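You operate a simulated robot arm through the tools that you are given. There is no shell and no other tool.

You are at the controls of a simulated robot arm. One attempt, no reset.

JOB
Lid the crate at the lid press and press the lid down.
Fine: the lid lies on top of the press; push the slide in, pull the lever down and up again, pull the slide out.

It is judged by the outcome, as a careful person would: the job done as asked, and still so three seconds after it is handed in. It fails if anything else is knocked over, pushed out of place, dropped, spilled or broken. Lids that push on must go on centred and level and be pressed home; caps that screw on are set level and turned clockwise until they are tight.

ROBOT AND FRAMES
A 7-joint arm with a fingered hand, fixed in place. Base frame: the origin is at the foot of the arm, x ahead of it, y to its left, z up; the work surface is at about z = 72.6. Readings come in cm, degrees, newtons and seconds.
With the tool pointing down near the work surface it reaches from about 24 to 80 cm from the base axis. Its first joint turns from -115.0 to 115.0 degrees. Payload 5 kg.
The tool frame sits at the grasp point between the pads (the TCP): z along the fingers, y along the line on which they close. The tips reach 3.2 cm beyond it. Largest opening 16 cm; the body of the gripper starts 8.9 cm behind the TCP. The gripper is a hand of 4 fingers: y runs from the thumb to the fingers, the wrist lies at [0, 0, -26.7] in the tool frame.
Orientation is that of the tool frame in the base frame, as a unit quaternion [x, y, z, w]. With the fingers straight down and closing along the base's y, the tool's x points along the base's -x, its y along +y and its z along -z.

CONTROLS
- The arm moves only by the tool apply_moves. Its arguments are lists of equal length, an entry for each row: "xyz": the shift along the base's x, y, z in cm, a list of three; "dr": the turn, a rotation vector about the base's x, y, z in degrees, a list of three. In form: {"xyz": [[tx, ty, tz], ...], "dr": [[ax, ay, az], ...]}. A call has 1 to 20 rows; each row shifts and turns the commanded pose from where the row before left it. Each row takes 0.2 s and may step no farther than 5 cm and 8.6 degrees from the row before; otherwise, the whole call is refused. Where a pose cannot be reached the arm comes as near as it can. A force on the tool above 70 N (or 10 N above the force at the start of the call, whichever is more), or a blocked arm, ends the call early, and 0.2 s more pass. In this call time passes only in rows, and 0.2 s behind the last. The reply holds the time, the measured pose of the TCP, the force on the tool along the base axes, the opening and the grip force, in the units named above and with some noise, with the torque about the TCP (base axes, N m) and any sound that the robot's microphone picked up.
- Cameras (640 x 400 px; columns grow to the right, rows downward): "scene" is fixed at [40.17, 65.08, 146.66]; the picture's right is [-1.00, 0.01, 0.00], its down [0.01, 0.38, -0.93] and it looks along [-0.01, -0.93, -0.38] (base axes); focal length 340 px, centre (320, 200). "wrist" rides on the gripper at [8, -0.4, -11.4] in the tool frame; the picture's right is [0.05, 1.00, 0.00], its down [-0.82, 0.04, -0.58] and it looks along [-0.58, 0.03, 0.82] (tool axes); focal length 265 px, centre (320, 200). There is no depth. A picture from a camera that has moved, and an enlarged one, comes with that camera's place and axes in the base frame and with its lens.
- snapshot(camera): a new picture of that camera. It takes no simulated time.
- lift_body(by): slides the trunk up (or, below 0, down) by that many cm; the arm rides with it, the base frame stays. It gives what a move gives, with no picture.
- curl_fingers(finger1, finger2, finger3, thumb_bend): sets how far each is bent, from 0 (flat) to 1 (curled in); at 0.3 the hand is open as for a grip, at 0.7 the pads meet at the TCP. One left out holds its place. A second passes; each finger stops where it meets its share of the squeeze, and holds until it gets a number again. It is the only way to open and close the hand. It gives what a move gives, with no picture; readings hold the bend of each and the force on the fingers (four entries, about 0 where the hand has none), thumb and palm.
- enlarge(camera, box): a new picture of the part [left, top, right, bottom] of that camera's present view, enlarged. It takes no simulated time.
- finish_job(): hands the job in; it is judged then, once.

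Nothing tells you positions but the pictures and the camera data. Unless the task says otherwise, let go and move clear before handing in.

The tools are called as a command line: name --argument value ..., lists and objects as JSON in quotes. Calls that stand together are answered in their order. apply_moves: Moves the arm, as the interface text tells. Its arguments: {"type":"object","properties":{"xyz":{"type":"array","items":{"type":"array","items":{"type":"number"}}},"dr":{"type":"array","items":{"type":"array","items":{"type":"number"}}}},"required":["xyz","dr"]} The other tools are called the same way: lift_body (by) slides the trunk up or down; curl_fingers (finger1, finger2, finger3, thumb_bend) moves the fingers one by one; snapshot (camera) takes a picture; enlarge (camera, box) takes an enlarged picture of a part of a camera's view; finish_job () hands the job in.

At the start:

```text
clock: 0.0
ee_pos: [16.5, -42.92, 136.82]
tcp_rot: [0.0, 1.0, 0.0, 0.0]
contact_force: [0.5, 0.1, -0.7]
moment: [0.01, -0.02, -0.01]
finger_gap: 15.99
grasp_force: 0.1
shape: jaw
bend: [0.3, 0.3, 0.3, 0.3]
finger forces: [0.1, 0.0, 0.0, 0.0, 0.1, 0.0]
trunk travel left (down, up): [-90.0, 9.0]
```

scene: 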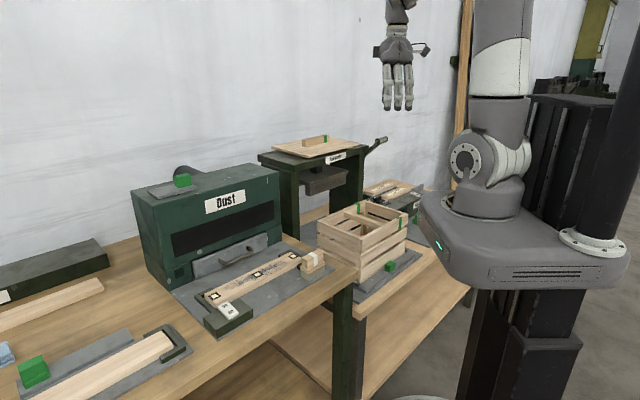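
wrist: 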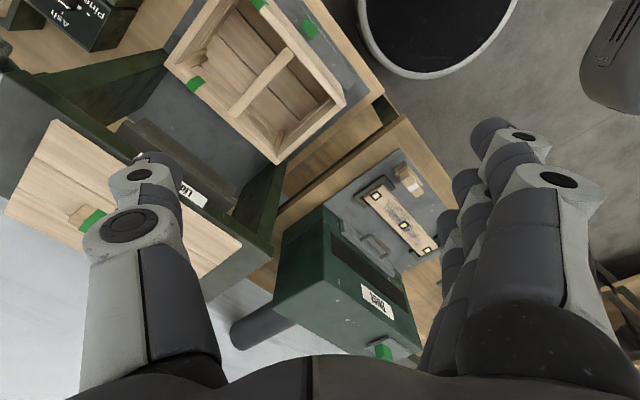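

I see a lid lying on top of a press (dark green frame), with a crate on a slide in front of it, and a lever to the side. I'll take closer views before moving anything.

enlarge --camera "scene" --box '[240, 120, 460, 320]'

snapshot --camera "wrist"

enlarge --camera "wrist" --box '[0, 0, 380, 300]'

```text
2.00 times, centred on (350, 220) of scene
camera zoom: at [40.17, 65.08, 146.66], right [-1.0, 0.01, 0.0], down [0.01, 0.38, -0.93], along [-0.01, -0.93, -0.38], focal length 680 px, centre (260, 160)
```

zoom: 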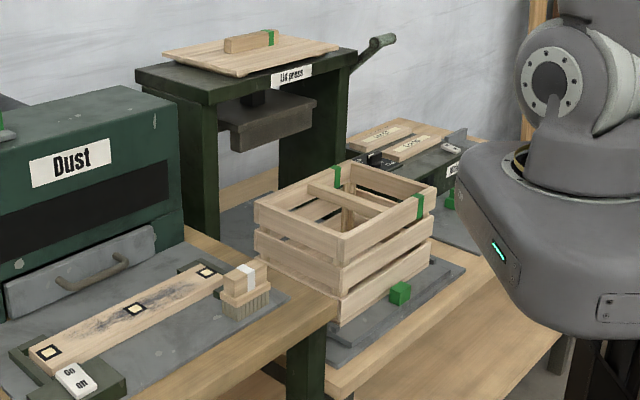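

```text
taken
camera wrist: at [8.5, -43.36, 148.26], right [-0.05, 1.0, 0.0], down [0.82, 0.04, 0.58], along [0.58, 0.03, -0.82], focal length 265 px, centre (320, 200)
```

wrist: 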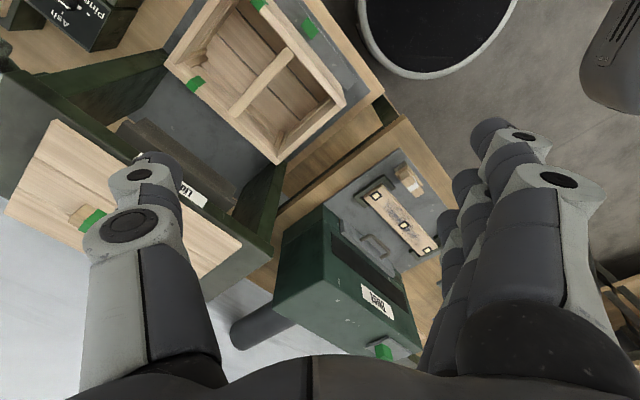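

```text
1.33 times, centred on (190, 150) of wrist
camera zoom: at [8.5, -43.36, 148.26], right [-0.05, 1.0, 0.0], down [0.82, 0.04, 0.58], along [0.58, 0.03, -0.82], focal length 354 px, centre (493, 267)
```

zoom: 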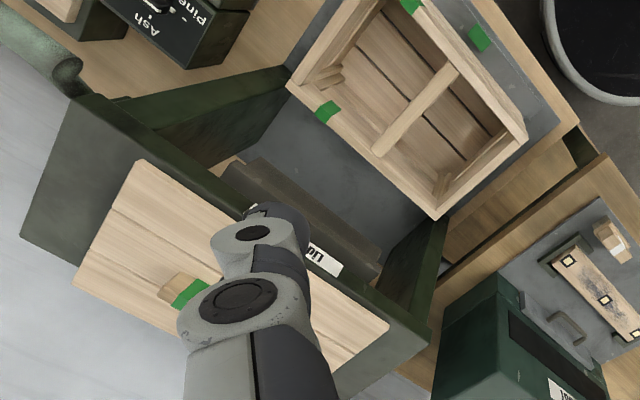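

The press stands at about 45° to the base. I put the lid handle near (41,-75,114), the crate centre near (22,-54) and the lever end near (13,-72,118). I'll move the hand high and clear to get a second view.

apply_moves --xyz '[[-1.6, -4, 0], [-1.6, -4, 0], [-1.6, -4, 0], [-1.6, -4, 0], [-1.6, -4, 0], [-1.6, -4, 0], [-1.6, -4, 0]]' --dr '[[0, 0, 0], [0, 0, 0], [0, 0, 0], [0, 0, 0], [0, 0, 0], [0, 0, 0], [0, 0, 0]]'

snapshot --camera "wrist"

snapshot --camera "scene"

```text
clock: 1.6
ee_pos: [4.86, -71.38, 136.16]
tcp_rot: [0.001, 1.0, 0.003, 0.004]
contact_force: [1.5, -1.4, 5.6]
moment: [0.08, 0.15, 0.0]
finger_gap: 15.96
grasp_force: 0.0
shape: jaw
bend: [0.3, 0.3, 0.3, 0.3]
finger forces: [0.0, 0.1, 0.1, 0.1, 0.1, 0.0]
out of reach, approached as far as the arm can: row 7
trunk travel left (down, up): [-90.0, 9.0]
```

```text
taken
camera wrist: at [-3.18, -71.81, 147.53], right [-0.05, 1.0, 0.01], down [0.81, 0.04, 0.58], along [0.58, 0.03, -0.81], focal length 265 px, centre (320, 200)
```

wrist: 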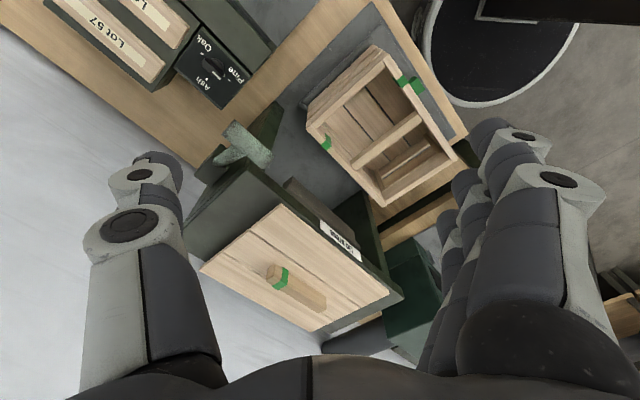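

```text
taken
```

scene: 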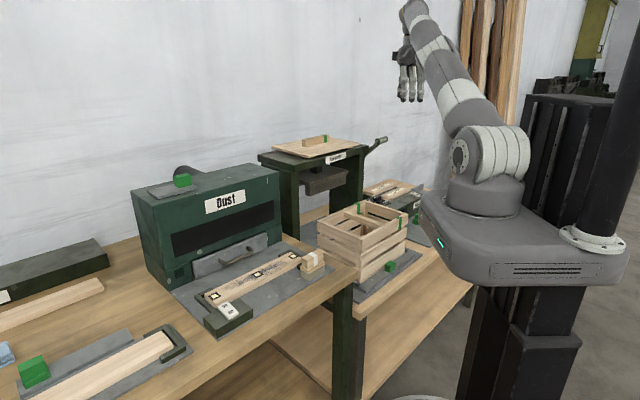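

The lid is about 30 × 22 cm, its centre near (40,-74) and its top at z≈114.5, about 84 cm from the base and so at the edge of reach. I'll look closer at the lever, handle and crate from here.

enlarge --camera "wrist" --box '[180, 90, 340, 190]'

enlarge --camera "wrist" --box '[190, 190, 430, 340]'

enlarge --camera "wrist" --box '[280, 20, 480, 220]'

enlarge --camera "scene" --box '[250, 120, 410, 220]'

enlarge --camera "scene" --box '[300, 180, 460, 320]'

```text
4.00 times, centred on (260, 140) of wrist
camera zoom: at [-3.18, -71.81, 147.53], right [-0.05, 1.0, 0.01], down [0.81, 0.04, 0.58], along [0.58, 0.03, -0.81], focal length 1062 px, centre (560, 440)
```

zoom: 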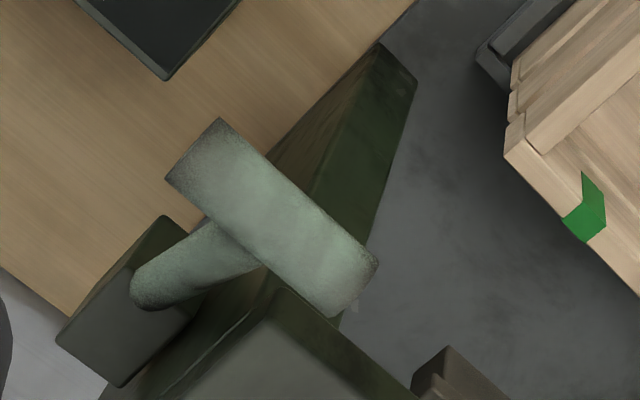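

```text
2.67 times, centred on (310, 265) of wrist
camera zoom: at [-3.18, -71.81, 147.53], right [-0.05, 1.0, 0.01], down [0.81, 0.04, 0.58], along [0.58, 0.03, -0.81], focal length 708 px, centre (347, 27)
```

zoom: 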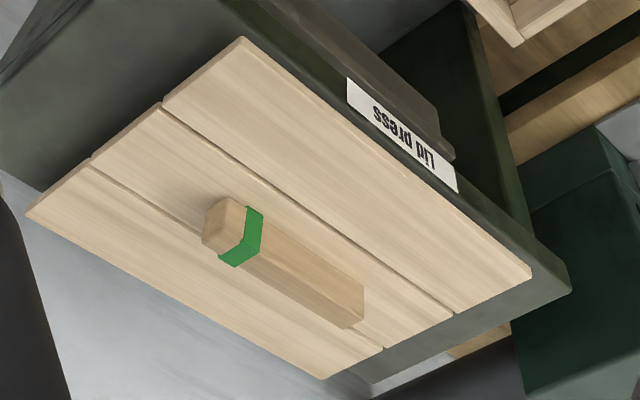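

```text
2.00 times, centred on (380, 120) of wrist
camera zoom: at [-3.18, -71.81, 147.53], right [-0.05, 1.0, 0.01], down [0.81, 0.04, 0.58], along [0.58, 0.03, -0.81], focal length 531 px, centre (200, 360)
```

zoom: 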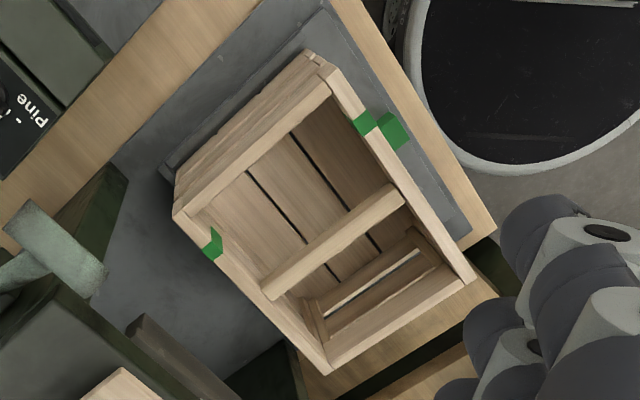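

```text
4.00 times, centred on (330, 170) of scene
camera zoom: at [40.17, 65.08, 146.66], right [-1.0, 0.01, 0.0], down [0.01, 0.38, -0.93], along [-0.01, -0.93, -0.38], focal length 1360 px, centre (280, 320)
```

zoom: 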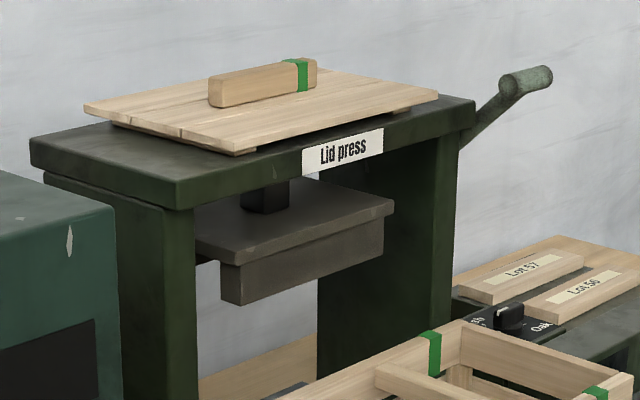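

```text
2.86 times, centred on (380, 250) of scene
camera zoom: at [40.17, 65.08, 146.66], right [-1.0, 0.01, 0.0], down [0.01, 0.38, -0.93], along [-0.01, -0.93, -0.38], focal length 972 px, centre (149, 57)
```

zoom: 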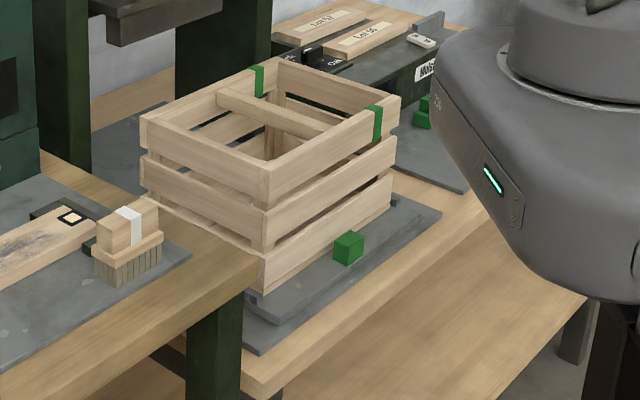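

The lever is a T-bar with its handle near (12,-80,115) and pivot near (23,-91,99). The crate centre is about (21,-55) with its rim at z≈90. I'll raise the trunk and turn the hand by 45° so it closes across the lid's handle, then test reach above the lid.

lift_body --by 9

apply_moves --xyz '[[4, 2.5, 0], [4, 2.5, 0], [4, 1.5, 0], [4, 0, -2], [4, 0, -2], [4, 0, -2], [4, -2, -2], [3, -2, -2]]' --dr '[[0, 0, 7.5], [0, 0, 7.5], [0, 0, 7.5], [0, 0, 7.5], [0, 0, 7.5], [0, 0, 7.5], [0, 0, 0], [0, 0, 0]]'

snapshot --camera "scene"

snapshot --camera "wrist"

```text
clock: 2.9
ee_pos: [5.34, -70.58, 145.35]
tcp_rot: [0.001, 1.0, 0.0, 0.0]
contact_force: [0.3, -0.1, 0.1]
moment: [0.04, -0.05, -0.04]
finger_gap: 15.97
grasp_force: 0.0
shape: jaw
bend: [0.3, 0.3, 0.3, 0.3]
finger forces: [0.0, 0.1, 0.0, 0.0, 0.1, 0.1]
trunk travel left (down, up): [-99.0, 0.0]
```

```text
clock: 4.7
ee_pos: [36.38, -68.77, 135.25]
tcp_rot: [-0.382, 0.924, 0.002, 0.003]
contact_force: [2.8, 0.0, 5.9]
moment: [-0.07, 0.34, 0.05]
finger_gap: 15.98
grasp_force: 0.0
shape: jaw
bend: [0.3, 0.3, 0.3, 0.3]
finger forces: [0.0, 0.0, 0.1, 0.0, 0.0, 0.1]
trunk travel left (down, up): [-99.0, 0.0]
```

```text
taken
```

scene: 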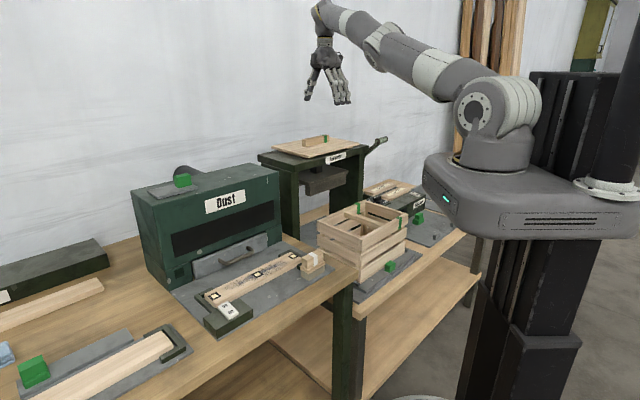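

```text
taken
camera wrist: at [30.98, -74.89, 146.71], right [-0.74, 0.67, 0.0], down [0.54, 0.6, 0.58], along [0.39, 0.43, -0.81], focal length 265 px, centre (320, 200)
```

wrist: 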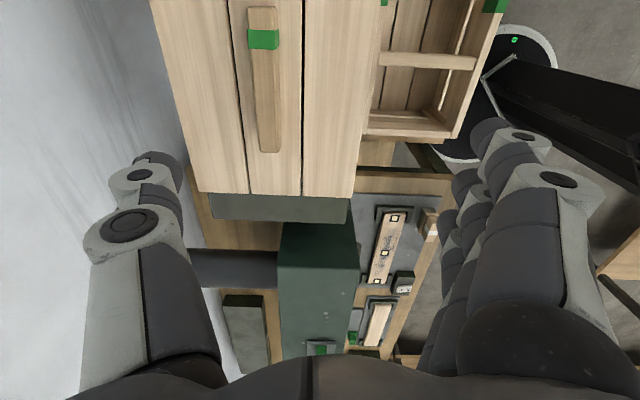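

Hand is at (36.4,-68.8,135) and the lid handle's centre checks out at (39.8,-73.7), top at about z 117.5. I'll move out and down toward a point above it to find the reach limit.

apply_moves --xyz '[[0, 0, -4], [0, 0, -4], [1.7, -2.5, -2], [1.7, -2.4, 0]]' --dr '[[0, 0, 0], [0, 0, 0], [0, 0, 0], [0, 0, 0]]'

snapshot --camera "scene"

snapshot --camera "wrist"

```text
clock: 5.7
ee_pos: [39.97, -69.44, 124.73]
tcp_rot: [-0.384, 0.923, -0.001, 0.001]
contact_force: [1.0, -0.3, -0.3]
moment: [0.01, 0.01, -0.02]
finger_gap: 15.99
grasp_force: 0.1
shape: jaw
bend: [0.3, 0.3, 0.3, 0.3]
finger forces: [0.1, 0.0, 0.1, 0.0, 0.0, 0.0]
out of reach, approached as far as the arm can: row 3, 4
trunk travel left (down, up): [-99.0, 0.0]
```

```text
taken
```

scene: 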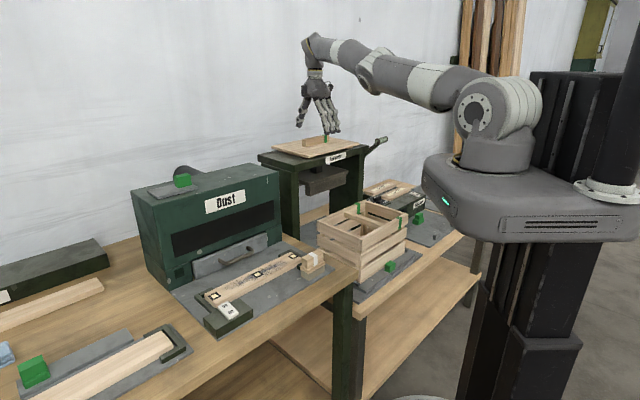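

```text
taken
camera wrist: at [34.62, -75.5, 136.17], right [-0.74, 0.67, 0.0], down [0.55, 0.61, 0.58], along [0.39, 0.43, -0.82], focal length 265 px, centre (320, 200)
```

wrist: 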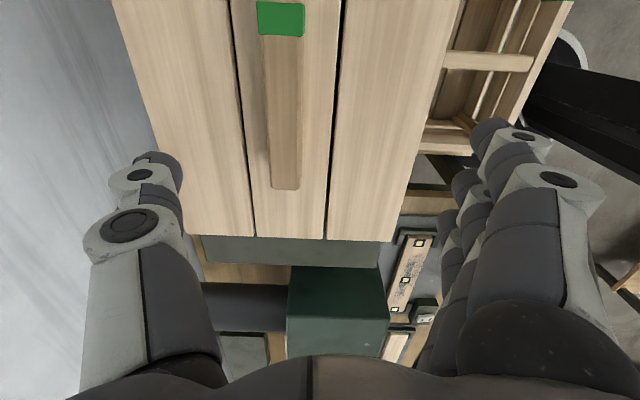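

A vertical hand reaches only about 80 cm here, and the handle is 84 cm out. I'll come down slightly short of it with the thumb behind the handle, slide the lid a few cm toward me, then grip it properly. First I'll position above it.

apply_moves --xyz '[[-3.7, -0.7, 0]]' --dr '[[0, 0, 0]]'

curl_fingers --thumb_bend 0.25

snapshot --camera "wrist"

```text
clock: 6.0
ee_pos: [36.09, -70.74, 124.72]
tcp_rot: [-0.382, 0.924, 0.001, 0.001]
contact_force: [-0.3, -0.2, 1.1]
moment: [-0.02, -0.01, -0.01]
finger_gap: 15.99
grasp_force: 0.1
shape: jaw
bend: [0.3, 0.3, 0.3, 0.3]
finger forces: [0.0, 0.0, 0.0, 0.0, 0.0, 0.1]
out of reach, approached as far as the arm can: row 1
trunk travel left (down, up): [-99.0, 0.0]
```

```text
clock: 7.0
ee_pos: [36.37, -70.75, 124.79]
tcp_rot: [-0.383, 0.924, 0.0, 0.001]
contact_force: [0.1, -1.0, -0.9]
moment: [0.0, 0.0, -0.01]
finger_gap: 17.64
grasp_force: 0.1
shape: fingers
bend: [0.3, 0.3, 0.3, 0.25]
finger forces: [0.0, 0.1, 0.0, 0.1, 0.0, 0.0]
trunk travel left (down, up): [-99.0, 0.0]
```

```text
taken
camera wrist: at [31.07, -76.75, 136.27], right [-0.74, 0.67, 0.0], down [0.55, 0.61, 0.58], along [0.39, 0.43, -0.82], focal length 265 px, centre (320, 200)
```

wrist: 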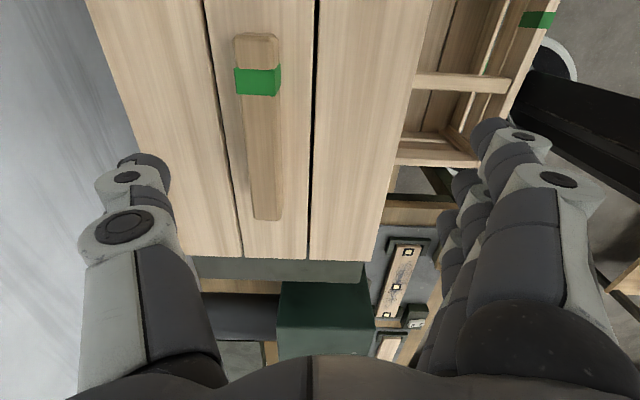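

The handle centre is confirmed at (39.6,-73.7), about 4.5 cm beyond the TCP along the slide axis. I'll pull the command back into reach and come down with the thumb behind the handle.

apply_moves --xyz '[[0.2, 3.6, 0], [0, 0, -2], [0, 0, -2]]' --dr '[[0, 0, 0], [0, 0, 0], [0, 0, 0]]'

snapshot --camera "wrist"

enlarge --camera "scene" --box '[250, 60, 410, 180]'

```text
clock: 7.8
ee_pos: [38.08, -70.49, 121.41]
tcp_rot: [-0.383, 0.924, 0.001, 0.0]
contact_force: [0.8, -0.1, -0.2]
moment: [-0.01, 0.01, 0.02]
finger_gap: 17.66
grasp_force: 0.2
shape: fingers
bend: [0.3, 0.3, 0.3, 0.25]
finger forces: [0.1, 0.1, 0.0, 0.1, 0.0, 0.0]
out of reach, approached as far as the arm can: row 1, 2
trunk travel left (down, up): [-99.0, 0.0]
```

```text
taken
camera wrist: at [32.83, -76.53, 132.95], right [-0.74, 0.67, 0.0], down [0.55, 0.61, 0.58], along [0.39, 0.43, -0.82], focal length 265 px, centre (320, 200)
```

wrist: 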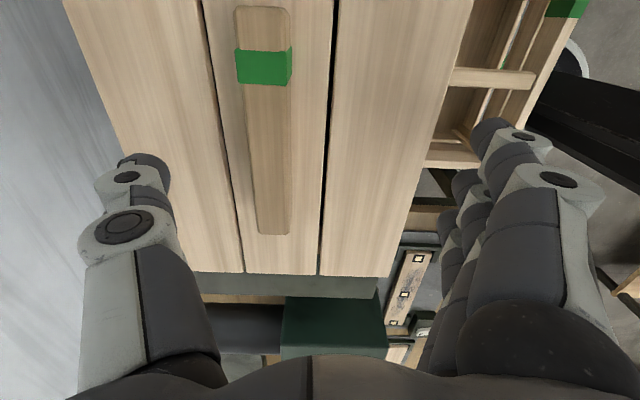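

```text
3.33 times, centred on (330, 120) of scene
camera zoom: at [40.17, 65.08, 146.66], right [-1.0, 0.01, 0.0], down [0.01, 0.38, -0.93], along [-0.01, -0.93, -0.38], focal length 1133 px, centre (287, 467)
```

zoom: 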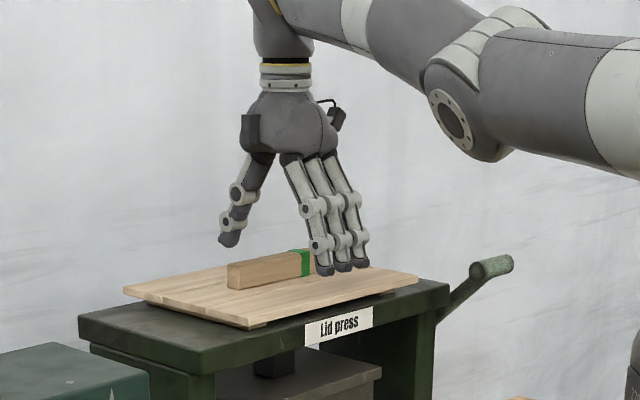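

Hand is at (38.1,-70.5,121.4) with the thumb clear behind the handle. I'll line up sideways with the handle's centre, then lower the last few cm.

apply_moves --xyz '[[-1.6, 0, 0], [0, 0, -1.5], [0, 0, -1.0]]' --dr '[[0, 0, 0], [0, 0, 0], [0, 0, 0]]'

snapshot --camera "wrist"

enlarge --camera "scene" --box '[270, 90, 390, 180]'

```text
clock: 8.7
ee_pos: [36.71, -71.42, 119.12]
tcp_rot: [-0.382, 0.924, 0.002, 0.0]
contact_force: [-0.2, -0.8, -0.1]
moment: [-0.02, -0.02, -0.04]
finger_gap: 17.67
grasp_force: 0.1
shape: fingers
bend: [0.3, 0.3, 0.3, 0.25]
finger forces: [0.1, 0.0, 0.1, 0.0, 0.0, 0.1]
out of reach, approached as far as the arm can: row 1, 3
trunk travel left (down, up): [-99.0, 0.0]
```

```text
taken
camera wrist: at [31.45, -77.42, 130.54], right [-0.74, 0.67, 0.0], down [0.55, 0.6, 0.58], along [0.39, 0.43, -0.82], focal length 265 px, centre (320, 200)
```

wrist: 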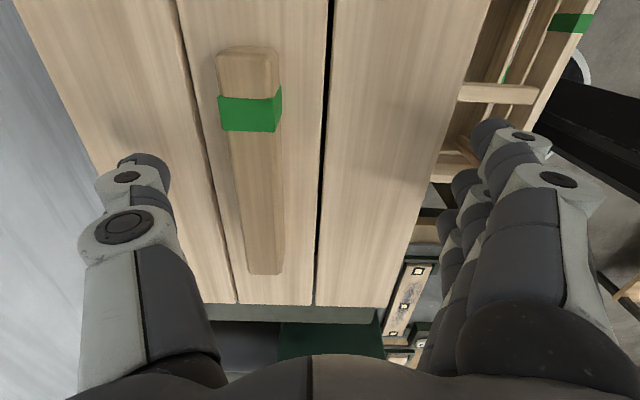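

```text
4.44 times, centred on (330, 135) of scene
camera zoom: at [40.17, 65.08, 146.66], right [-1.0, 0.01, 0.0], down [0.01, 0.38, -0.93], along [-0.01, -0.93, -0.38], focal length 1511 px, centre (276, 489)
```

zoom: 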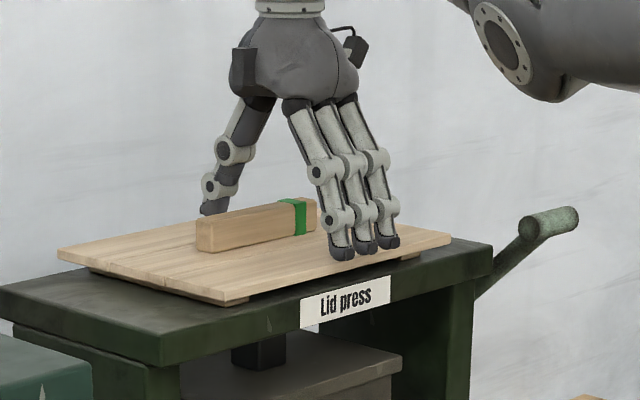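

The thumb sits behind the handle and the fingers in front, with tips just above the lid surface. I'll bring the thumb forward toward the back of the handle.

curl_fingers --thumb_bend 0.42

snapshot --camera "wrist"

enlarge --camera "scene" --box '[270, 90, 390, 180]'

```text
clock: 9.7
ee_pos: [36.83, -71.27, 119.07]
tcp_rot: [-0.383, 0.924, 0.002, 0.0]
contact_force: [-0.2, 0.2, 0.1]
moment: [-0.11, -0.09, -0.02]
finger_gap: 14.83
grasp_force: 0.1
shape: fingers
bend: [0.3, 0.3, 0.3, 0.42]
finger forces: [0.0, 0.0, 0.0, 0.1, 1.1, 0.0]
trunk travel left (down, up): [-99.0, 0.0]
```

```text
taken
camera wrist: at [31.49, -77.4, 130.55], right [-0.74, 0.67, 0.0], down [0.55, 0.6, 0.58], along [0.39, 0.43, -0.82], focal length 265 px, centre (320, 200)
```

wrist: 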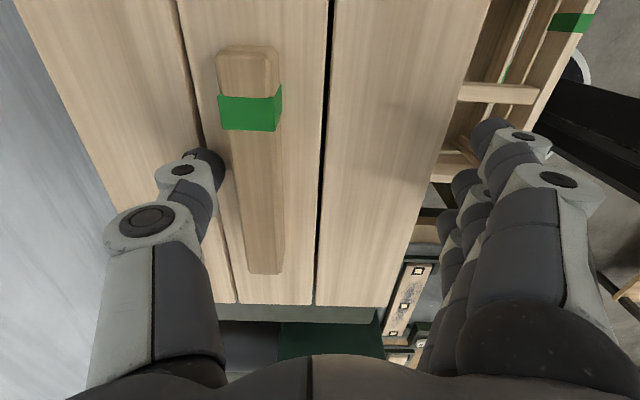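

```text
4.44 times, centred on (330, 135) of scene
camera zoom: at [40.17, 65.08, 146.66], right [-1.0, 0.01, 0.0], down [0.01, 0.38, -0.93], along [-0.01, -0.93, -0.38], focal length 1511 px, centre (276, 489)
```

zoom: 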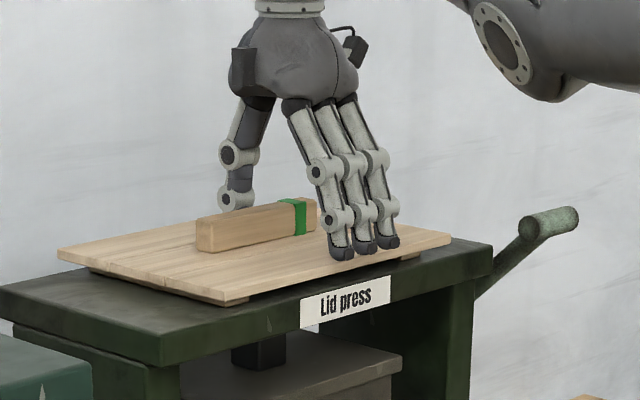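

The thumb reads a light 1.1 N contact at the handle. I'll drag the lid slowly toward me along the slide axis and check it follows straight.

apply_moves --xyz '[[-0.6, 0.6, 0], [-0.6, 0.6, 0], [-0.6, 0.6, 0], [-0.6, 0.6, 0]]' --dr '[[0, 0, 0], [0, 0, 0], [0, 0, 0], [0, 0, 0]]'

snapshot --camera "wrist"

enlarge --camera "scene" --box '[270, 90, 390, 180]'

```text
clock: 10.7
ee_pos: [35.47, -71.77, 119.42]
tcp_rot: [-0.383, 0.924, 0.001, 0.0]
contact_force: [-0.5, 0.1, 0.4]
moment: [0.01, 0.0, 0.02]
finger_gap: 14.75
grasp_force: 0.1
shape: fingers
bend: [0.3, 0.3, 0.3, 0.42]
finger forces: [0.1, 0.1, 0.0, 0.1, 0.0, 0.0]
out of reach, approached as far as the arm can: row 1, 2, 3, 4
trunk travel left (down, up): [-99.0, 0.0]
```

```text
taken
camera wrist: at [30.26, -77.89, 130.86], right [-0.74, 0.67, 0.0], down [0.55, 0.6, 0.58], along [0.39, 0.43, -0.82], focal length 265 px, centre (320, 200)
```

wrist: 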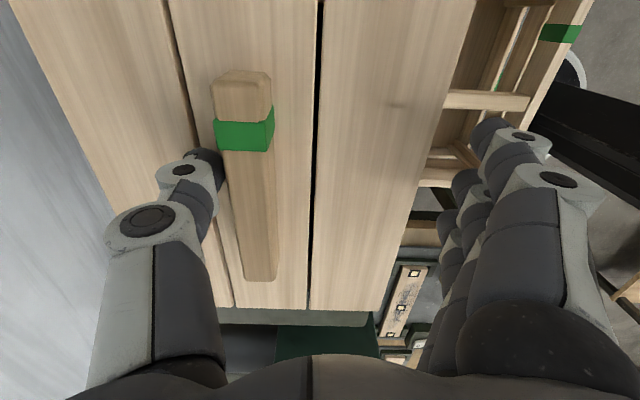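

```text
4.44 times, centred on (330, 135) of scene
camera zoom: at [40.17, 65.08, 146.66], right [-1.0, 0.01, 0.0], down [0.01, 0.38, -0.93], along [-0.01, -0.93, -0.38], focal length 1511 px, centre (276, 489)
```

zoom: 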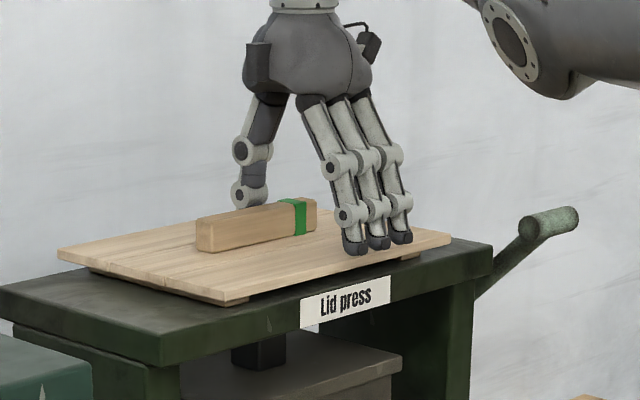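

The lid hasn't moved yet: my command was still past the reach limit, so the hand slid sideways along it. I'll bring the command back into reach and re-centre on the handle.

apply_moves --xyz '[[0.4, 0.7, 0], [0.4, 0.7, 0]]' --dr '[[0, 0, 0], [0, 0, 0]]'

snapshot --camera "wrist"

```text
clock: 11.2
ee_pos: [36.73, -71.25, 119.51]
tcp_rot: [-0.383, 0.924, 0.002, 0.001]
contact_force: [-0.1, -0.5, 0.0]
moment: [-0.01, 0.01, 0.01]
finger_gap: 14.76
grasp_force: 0.0
shape: fingers
bend: [0.3, 0.3, 0.3, 0.42]
finger forces: [0.1, 0.0, 0.1, 0.0, 0.0, 0.0]
out of reach, approached as far as the arm can: row 1, 2
trunk travel left (down, up): [-99.0, 0.0]
```

```text
taken
camera wrist: at [31.5, -77.34, 130.92], right [-0.74, 0.67, 0.0], down [0.55, 0.6, 0.58], along [0.39, 0.43, -0.82], focal length 265 px, centre (320, 200)
```

wrist: 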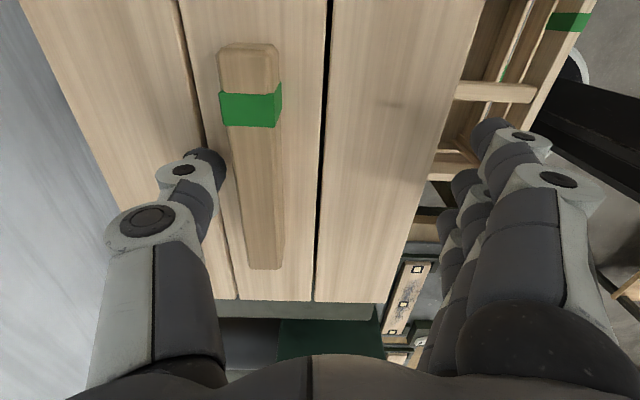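

Still saturated radially but well centred on the handle now. I'll step straight inward toward the base until the arm responds.

apply_moves --xyz '[[-0.45, 0.9, 0], [-0.45, 0.9, 0]]' --dr '[[0, 0, 0], [0, 0, 0]]'

```text
clock: 11.8
ee_pos: [36.59, -71.37, 119.58]
tcp_rot: [-0.382, 0.924, 0.002, 0.001]
contact_force: [-0.1, 0.4, 0.3]
moment: [0.0, 0.01, 0.0]
finger_gap: 14.77
grasp_force: 0.1
shape: fingers
bend: [0.3, 0.3, 0.3, 0.42]
finger forces: [0.1, 0.0, 0.0, 0.0, 0.0, 0.0]
out of reach, approached as far as the arm can: row 1, 2
trunk travel left (down, up): [-99.0, 0.0]
```

apply_moves --xyz '[[-0.45, 0.9, 0], [-0.45, 0.9, 0]]' --dr '[[0, 0, 0], [0, 0, 0]]'

```text
clock: 12.4
ee_pos: [36.86, -71.3, 119.56]
tcp_rot: [-0.383, 0.924, 0.002, -0.001]
contact_force: [0.3, -0.8, -0.1]
moment: [-0.01, 0.02, 0.02]
finger_gap: 14.77
grasp_force: 0.0
shape: fingers
bend: [0.3, 0.3, 0.3, 0.42]
finger forces: [0.0, 0.0, 0.0, 0.0, 0.0, 0.0]
out of reach, approached as far as the arm can: row 1, 2
trunk travel left (down, up): [-99.0, 0.0]
```

The arm seems locked straight (elbow singular): sideways moves respond, inward ones don't, so my command has drifted inside the measured pose. To avoid a jump, I'll bring the command back onto the measured pose, then lift clear and bend the elbow in free air.

apply_moves --xyz '[[1.6, -2.6, 0], [1.6, -2.6, 0], [1.6, -2.6, 0]]' --dr '[[0, 0, 0], [0, 0, 0], [0, 0, 0]]'

```text
clock: 13.2
ee_pos: [37.41, -71.23, 119.41]
tcp_rot: [-0.383, 0.924, 0.0, 0.0]
contact_force: [0.9, 0.3, -0.5]
moment: [0.01, -0.01, 0.03]
finger_gap: 14.78
grasp_force: 0.1
shape: fingers
bend: [0.3, 0.3, 0.3, 0.42]
finger forces: [0.0, 0.0, 0.1, 0.0, 0.1, 0.0]
out of reach, approached as far as the arm can: row 1, 2, 3
trunk travel left (down, up): [-99.0, 0.0]
```

apply_moves --xyz '[[0, 0, 3], [0, 0, 3]]' --dr '[[0, 0, 0], [0, 0, 0]]'

snapshot --camera "scene"

```text
clock: 13.8
ee_pos: [37.64, -70.47, 125.05]
tcp_rot: [-0.383, 0.924, 0.0, 0.0]
contact_force: [-0.6, 0.2, -0.3]
moment: [-0.05, 0.01, -0.01]
finger_gap: 14.74
grasp_force: 0.0
shape: fingers
bend: [0.3, 0.3, 0.3, 0.42]
finger forces: [0.0, 0.1, 0.0, 0.0, 0.0, 0.0]
out of reach, approached as far as the arm can: row 2
trunk travel left (down, up): [-99.0, 0.0]
```

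```text
taken
```

scene: 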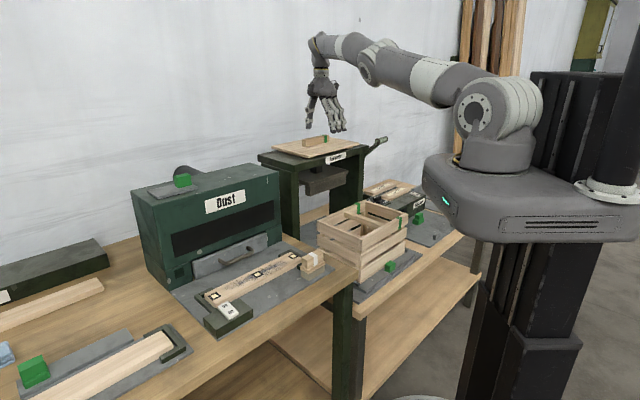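

apply_moves --xyz '[[-1.5, 3, 1], [-1.5, 3, 1], [-1.5, 3, 1]]' --dr '[[0, 0, 0], [0, 0, 0], [0, 0, 0]]'

```text
clock: 14.7
ee_pos: [33.14, -60.95, 128.26]
tcp_rot: [-0.383, 0.924, -0.002, 0.0]
contact_force: [-0.6, 1.0, 0.8]
moment: [-0.14, 0.03, 0.0]
finger_gap: 14.68
grasp_force: 0.0
shape: fingers
bend: [0.3, 0.3, 0.3, 0.42]
finger forces: [0.0, 0.0, 0.1, 0.0, 0.0, 0.1]
trunk travel left (down, up): [-99.0, 0.0]
```

The elbow is bent again and the arm tracks normally at (33.1,-61.0,128.3). I'll tilt the hand 15° outward in the closing plane, which brings the wrist inside reach at the lid, reopen the thumb, and move above the handle.

curl_fingers --thumb_bend 0.3

apply_moves --xyz '[[0, 0, 0], [0, 0, 0], [2.05, -4.1, 0], [2.05, -4.1, 0], [2.05, -4.1, 0]]' --dr '[[-5.3, -5.3, 0], [-5.3, -5.3, 0], [0, 0, 0], [0, 0, 0], [0, 0, 0]]'

snapshot --camera "wrist"

enlarge --camera "scene" --box '[250, 60, 410, 180]'

```text
clock: 15.7
ee_pos: [33.05, -61.42, 127.95]
tcp_rot: [-0.383, 0.924, 0.0, 0.0]
contact_force: [0.0, -0.6, 0.0]
moment: [0.01, 0.0, -0.01]
finger_gap: 17.02
grasp_force: 0.0
shape: fingers
bend: [0.3, 0.3, 0.3, 0.3]
finger forces: [0.0, 0.0, 0.1, 0.0, 0.1, 0.1]
trunk travel left (down, up): [-99.0, 0.0]
```

```text
clock: 16.9
ee_pos: [39.29, -74.03, 127.73]
tcp_rot: [-0.379, 0.916, -0.118, 0.05]
contact_force: [-0.3, -1.2, 0.5]
moment: [0.08, -0.01, 0.01]
finger_gap: 17.05
grasp_force: 0.1
shape: fingers
bend: [0.3, 0.3, 0.3, 0.3]
finger forces: [0.0, 0.0, 0.1, 0.0, 0.0, 0.0]
trunk travel left (down, up): [-99.0, 0.0]
```

```text
taken
camera wrist: at [31.85, -78.21, 138.91], right [-0.72, 0.65, -0.26], down [0.44, 0.71, 0.55], along [0.54, 0.28, -0.79], focal length 265 px, centre (320, 200)
```

wrist: 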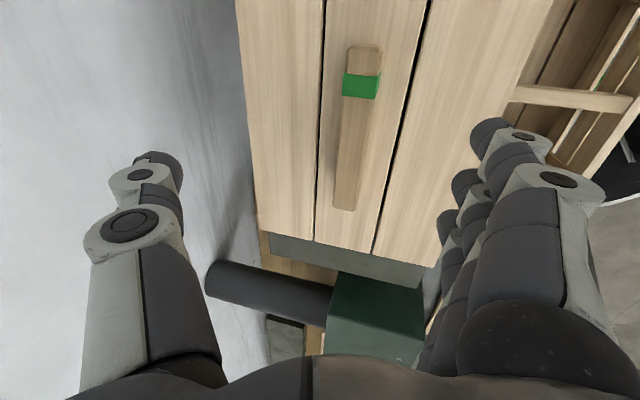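

```text
3.33 times, centred on (330, 120) of scene
camera zoom: at [40.17, 65.08, 146.66], right [-1.0, 0.01, 0.0], down [0.01, 0.38, -0.93], along [-0.01, -0.93, -0.38], focal length 1133 px, centre (287, 467)
```

zoom: 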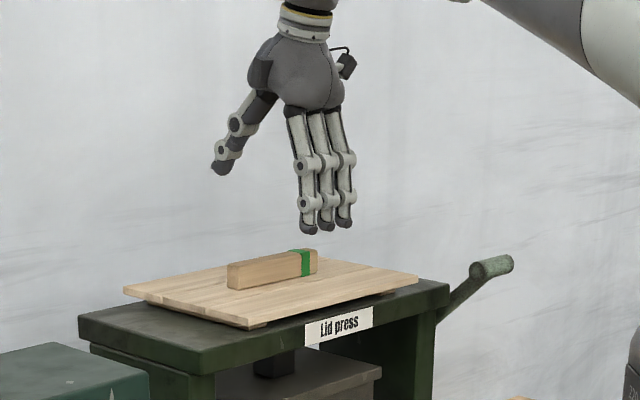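

The tilted hand is above the handle within reach, and the handle centre reads (39.8,-73.6). I'll descend so the fingertips straddle it.

apply_moves --xyz '[[0.1, 0.7, -2.5], [0, 0, -2.5], [0, 0, -2]]' --dr '[[0, 0, 0], [0, 0, 0], [0, 0, 0]]'

snapshot --camera "wrist"

enlarge --camera "scene" --box '[270, 90, 390, 180]'

```text
clock: 17.6
ee_pos: [39.4, -73.14, 121.02]
tcp_rot: [-0.379, 0.916, -0.121, 0.049]
contact_force: [-0.3, -0.1, -0.7]
moment: [0.02, 0.01, -0.01]
finger_gap: 17.04
grasp_force: 0.0
shape: fingers
bend: [0.3, 0.3, 0.3, 0.3]
finger forces: [0.0, 0.0, 0.0, 0.0, 0.1, 0.1]
trunk travel left (down, up): [-99.0, 0.0]
```

```text
taken
camera wrist: at [31.97, -77.03, 132.17], right [-0.72, 0.65, -0.26], down [0.44, 0.71, 0.55], along [0.54, 0.28, -0.8], focal length 265 px, centre (320, 200)
```

wrist: 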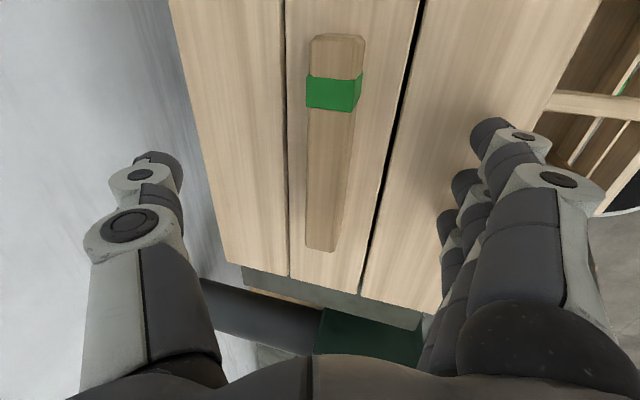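

```text
4.44 times, centred on (330, 135) of scene
camera zoom: at [40.17, 65.08, 146.66], right [-1.0, 0.01, 0.0], down [0.01, 0.38, -0.93], along [-0.01, -0.93, -0.38], focal length 1511 px, centre (276, 489)
```

zoom: 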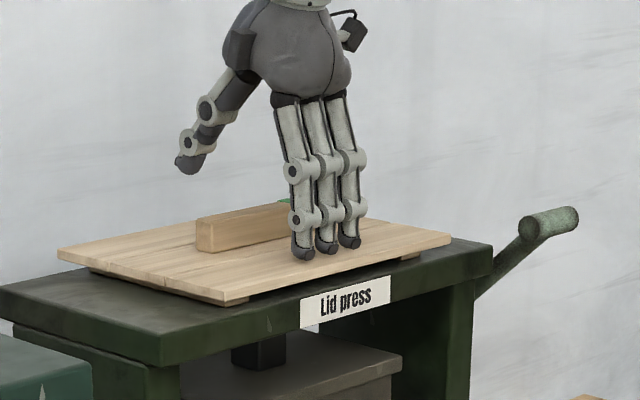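

The tilt puts the open fingertips about 1 cm above the lid already. I'll pre-close the fingers partway around the handle before lowering further, so the tips don't press into the lid.

curl_fingers --finger1 0.52 --finger2 0.52 --finger3 0.52 --thumb_bend 0.45

snapshot --camera "wrist"

enlarge --camera "scene" --box '[270, 90, 390, 180]'

```text
clock: 18.6
ee_pos: [39.32, -73.0, 121.02]
tcp_rot: [-0.38, 0.916, -0.12, 0.05]
contact_force: [-0.2, -0.2, 0.3]
moment: [0.0, -0.01, 0.02]
finger_gap: 9.85
grasp_force: 0.1
shape: fingers
bend: [0.52, 0.52, 0.52, 0.45]
finger forces: [0.0, 0.1, 0.0, 0.1, 0.0, 0.0]
trunk travel left (down, up): [-99.0, 0.0]
```

```text
taken
camera wrist: at [31.93, -76.98, 132.24], right [-0.72, 0.65, -0.26], down [0.44, 0.71, 0.55], along [0.54, 0.28, -0.8], focal length 265 px, centre (320, 200)
```

wrist: 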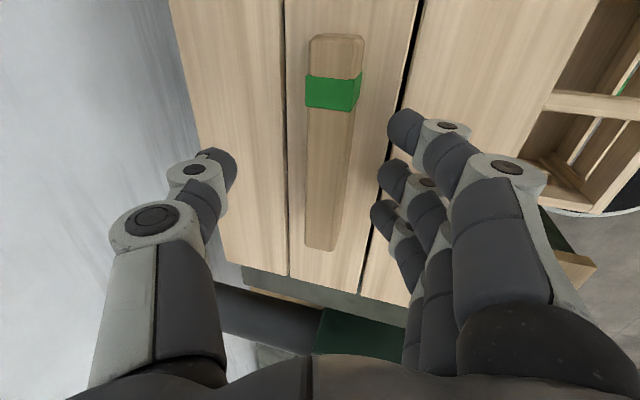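

```text
4.44 times, centred on (330, 135) of scene
camera zoom: at [40.17, 65.08, 146.66], right [-1.0, 0.01, 0.0], down [0.01, 0.38, -0.93], along [-0.01, -0.93, -0.38], focal length 1511 px, centre (276, 489)
```

zoom: 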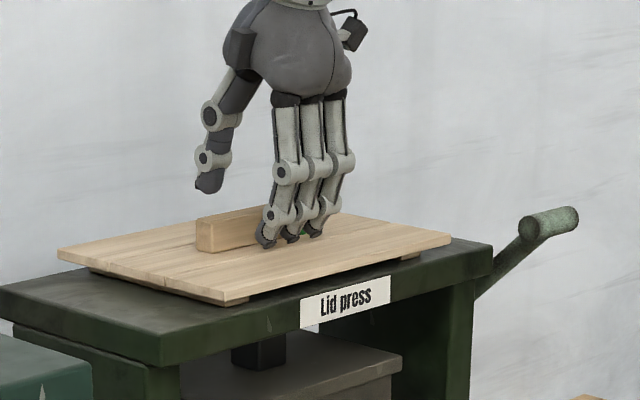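

The tilted closing geometry is tight, with finger tips near the lid while the thumb is still high. The thumb alone will hook the handle better at a smaller tilt. I'll raise, reduce tilt to about 7°, flatten the fingers out of the way and set up with the thumb behind the handle.

apply_moves --xyz '[[0, 0, 3], [0, 0, 2], [-1.2, 1.1, 0], [-1.2, 1.1, 0]]' --dr '[[0, 0, 0], [5.3, 5.3, 0], [0, 0, 0], [0, 0, 0]]'

curl_fingers --finger1 0.1 --finger2 0.1 --finger3 0.1 --thumb_bend 0.3

snapshot --camera "wrist"

enlarge --camera "scene" --box '[270, 90, 390, 180]'

```text
clock: 19.6
ee_pos: [36.81, -70.24, 126.48]
tcp_rot: [-0.383, 0.921, -0.064, 0.025]
contact_force: [0.5, 1.8, 0.6]
moment: [-0.05, 0.0, -0.03]
finger_gap: 9.74
grasp_force: 0.1
shape: fingers
bend: [0.52, 0.52, 0.52, 0.45]
finger forces: [0.0, 0.1, 0.0, 0.0, 0.0, 0.0]
trunk travel left (down, up): [-99.0, 0.0]
```

```text
clock: 20.6
ee_pos: [37.05, -70.82, 125.92]
tcp_rot: [-0.381, 0.922, -0.06, 0.025]
contact_force: [-0.1, -0.6, -0.6]
moment: [-0.02, -0.02, 0.0]
finger_gap: 19.49
grasp_force: 0.2
shape: fingers
bend: [0.1, 0.1, 0.1, 0.3]
finger forces: [0.0, 0.1, 0.1, 0.0, 0.1, 0.0]
trunk travel left (down, up): [-99.0, 0.0]
```

```text
taken
camera wrist: at [30.57, -75.88, 137.39], right [-0.74, 0.66, -0.13], down [0.49, 0.66, 0.57], along [0.46, 0.35, -0.81], focal length 265 px, centre (320, 200)
```

wrist: 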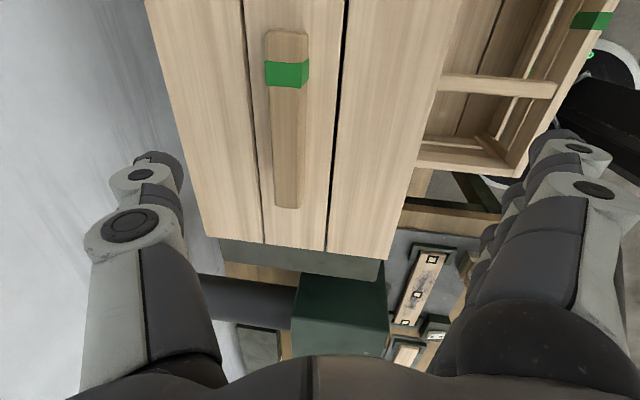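

```text
4.44 times, centred on (330, 135) of scene
camera zoom: at [40.17, 65.08, 146.66], right [-1.0, 0.01, 0.0], down [0.01, 0.38, -0.93], along [-0.01, -0.93, -0.38], focal length 1511 px, centre (276, 489)
```

zoom: 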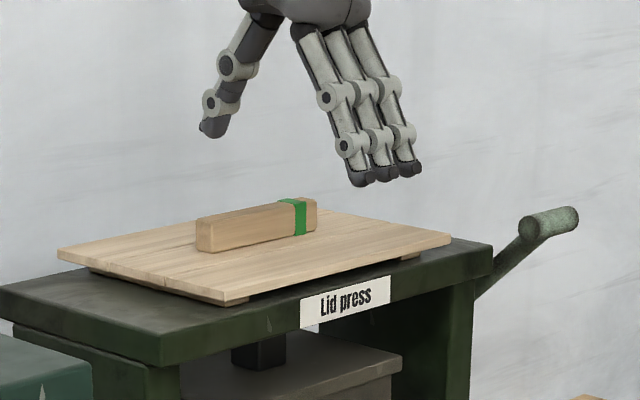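

Good setup: fingers splayed clear in front and the thumb about 5 cm behind the handle, all within reach. I'll descend, then bring the thumb forward to the handle's back face.

apply_moves --xyz '[[0, 0, -2.5], [0, 0, -2.5], [0, 0, -1.9]]' --dr '[[0, 0, 0], [0, 0, 0], [0, 0, 0]]'

curl_fingers --thumb_bend 0.4

snapshot --camera "wrist"

enlarge --camera "scene" --box '[270, 90, 390, 180]'

```text
clock: 21.4
ee_pos: [37.04, -70.89, 119.09]
tcp_rot: [-0.381, 0.922, -0.061, 0.025]
contact_force: [-0.1, -0.1, 0.0]
moment: [-0.02, -0.01, 0.02]
finger_gap: 19.49
grasp_force: 0.0
shape: fingers
bend: [0.1, 0.1, 0.1, 0.3]
finger forces: [0.1, 0.1, 0.1, 0.1, 0.1, 0.0]
trunk travel left (down, up): [-99.0, 0.0]
```

```text
clock: 22.4
ee_pos: [36.99, -70.85, 119.01]
tcp_rot: [-0.381, 0.922, -0.06, 0.025]
contact_force: [-0.2, -0.4, 0.1]
moment: [0.0, 0.02, 0.0]
finger_gap: 17.67
grasp_force: 0.1
shape: fingers
bend: [0.1, 0.1, 0.1, 0.4]
finger forces: [0.0, 0.0, 0.0, 0.1, 0.0, 0.0]
trunk travel left (down, up): [-99.0, 0.0]
```

```text
taken
camera wrist: at [30.6, -75.84, 130.58], right [-0.74, 0.66, -0.13], down [0.49, 0.66, 0.57], along [0.46, 0.35, -0.81], focal length 265 px, centre (320, 200)
```

wrist: 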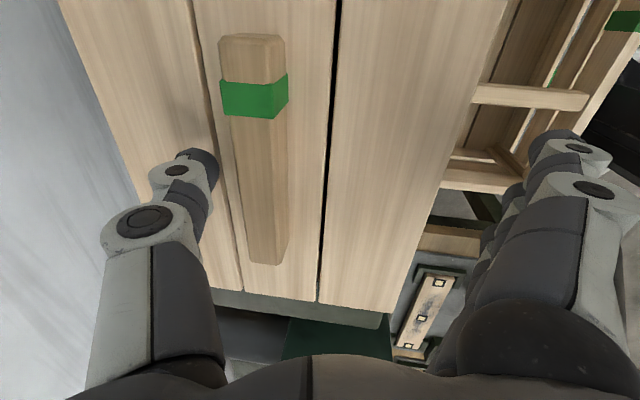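

```text
4.44 times, centred on (330, 135) of scene
camera zoom: at [40.17, 65.08, 146.66], right [-1.0, 0.01, 0.0], down [0.01, 0.38, -0.93], along [-0.01, -0.93, -0.38], focal length 1511 px, centre (276, 489)
```

zoom: 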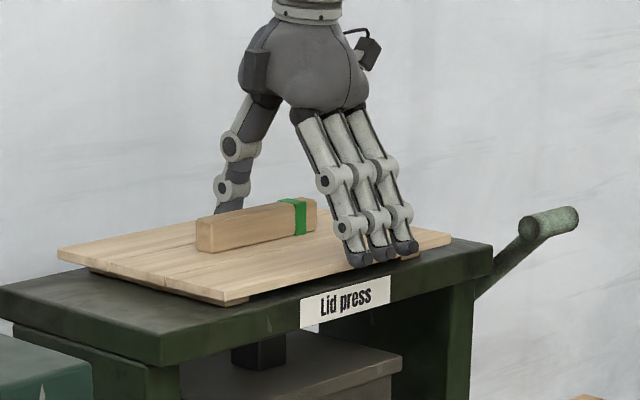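

The thumb is just behind the handle with no contact yet and the arm is tracking accurately. I'll pull slowly along the slide axis.

apply_moves --xyz '[[-0.5, 0.5, 0], [-0.5, 0.5, 0], [-0.5, 0.5, 0], [-0.5, 0.5, 0]]' --dr '[[0, 0, 0], [0, 0, 0], [0, 0, 0], [0, 0, 0]]'

snapshot --camera "wrist"

enlarge --camera "scene" --box '[270, 90, 390, 180]'

```text
clock: 23.4
ee_pos: [35.02, -68.85, 119.17]
tcp_rot: [-0.382, 0.922, -0.06, 0.026]
contact_force: [0.2, -0.9, -0.1]
moment: [-0.06, -0.01, 0.03]
finger_gap: 17.73
grasp_force: 0.9
shape: fingers
bend: [0.1, 0.1, 0.1, 0.4]
finger forces: [0.0, 0.0, 0.1, 0.0, 1.4, 0.0]
trunk travel left (down, up): [-99.0, 0.0]
```

```text
taken
camera wrist: at [28.6, -73.79, 130.59], right [-0.74, 0.66, -0.13], down [0.49, 0.66, 0.57], along [0.46, 0.35, -0.81], focal length 265 px, centre (320, 200)
```

wrist: 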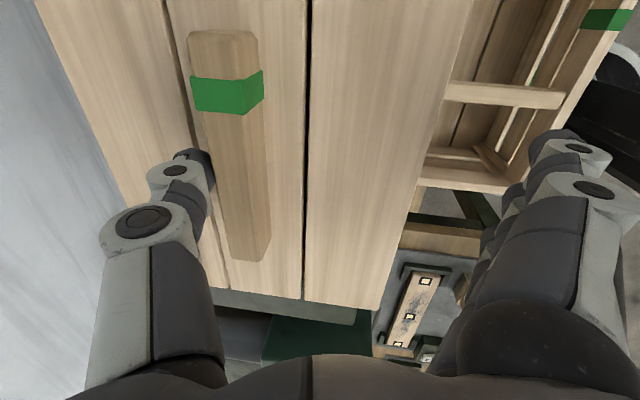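

```text
4.44 times, centred on (330, 135) of scene
camera zoom: at [40.17, 65.08, 146.66], right [-1.0, 0.01, 0.0], down [0.01, 0.38, -0.93], along [-0.01, -0.93, -0.38], focal length 1511 px, centre (276, 489)
```

zoom: 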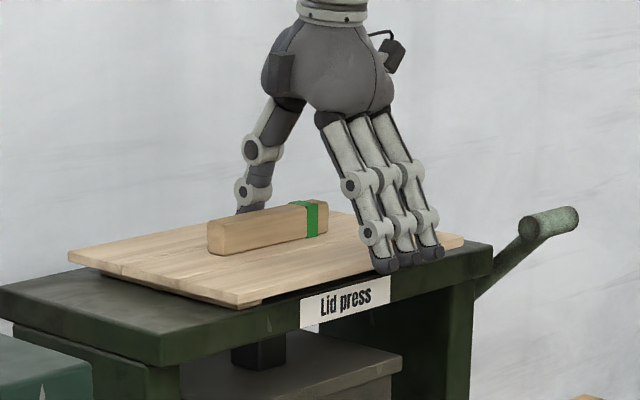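

The lid is following straight with only 1.4 N. I'll continue the drag about 4 cm more.

apply_moves --xyz '[[-0.5, 0.5, 0], [-0.5, 0.5, 0], [-0.5, 0.5, 0], [-0.5, 0.5, 0], [-0.5, 0.5, 0], [-0.5, 0.5, 0]]' --dr '[[0, 0, 0], [0, 0, 0], [0, 0, 0], [0, 0, 0], [0, 0, 0], [0, 0, 0]]'

snapshot --camera "wrist"

enlarge --camera "scene" --box '[270, 90, 390, 180]'

```text
clock: 24.9
ee_pos: [31.83, -65.78, 119.1]
tcp_rot: [-0.382, 0.922, -0.06, 0.026]
contact_force: [-0.1, -0.2, 0.3]
moment: [-0.03, -0.02, -0.04]
finger_gap: 17.76
grasp_force: 1.0
shape: fingers
bend: [0.1, 0.1, 0.1, 0.4]
finger forces: [0.0, 0.1, 0.1, 0.0, 1.1, 0.0]
trunk travel left (down, up): [-99.0, 0.0]
```

```text
taken
camera wrist: at [25.53, -70.79, 130.58], right [-0.74, 0.66, -0.13], down [0.49, 0.66, 0.57], along [0.46, 0.35, -0.81], focal length 265 px, centre (320, 200)
```

wrist: 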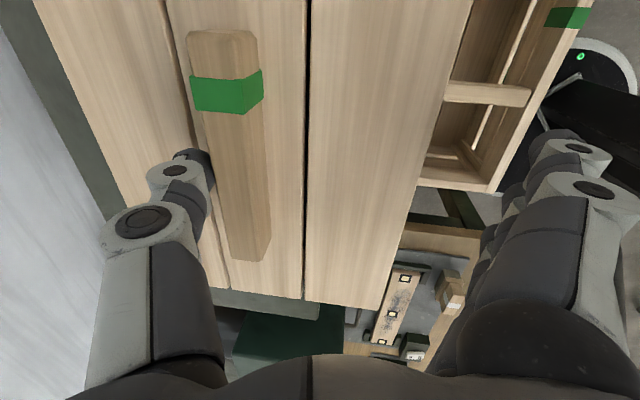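

```text
4.44 times, centred on (330, 135) of scene
camera zoom: at [40.17, 65.08, 146.66], right [-1.0, 0.01, 0.0], down [0.01, 0.38, -0.93], along [-0.01, -0.93, -0.38], focal length 1511 px, centre (276, 489)
```

zoom: 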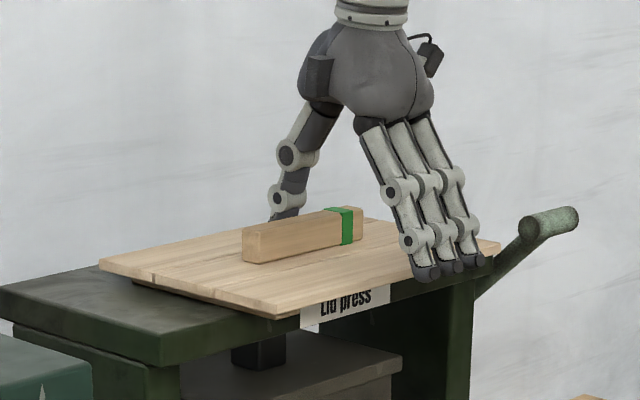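

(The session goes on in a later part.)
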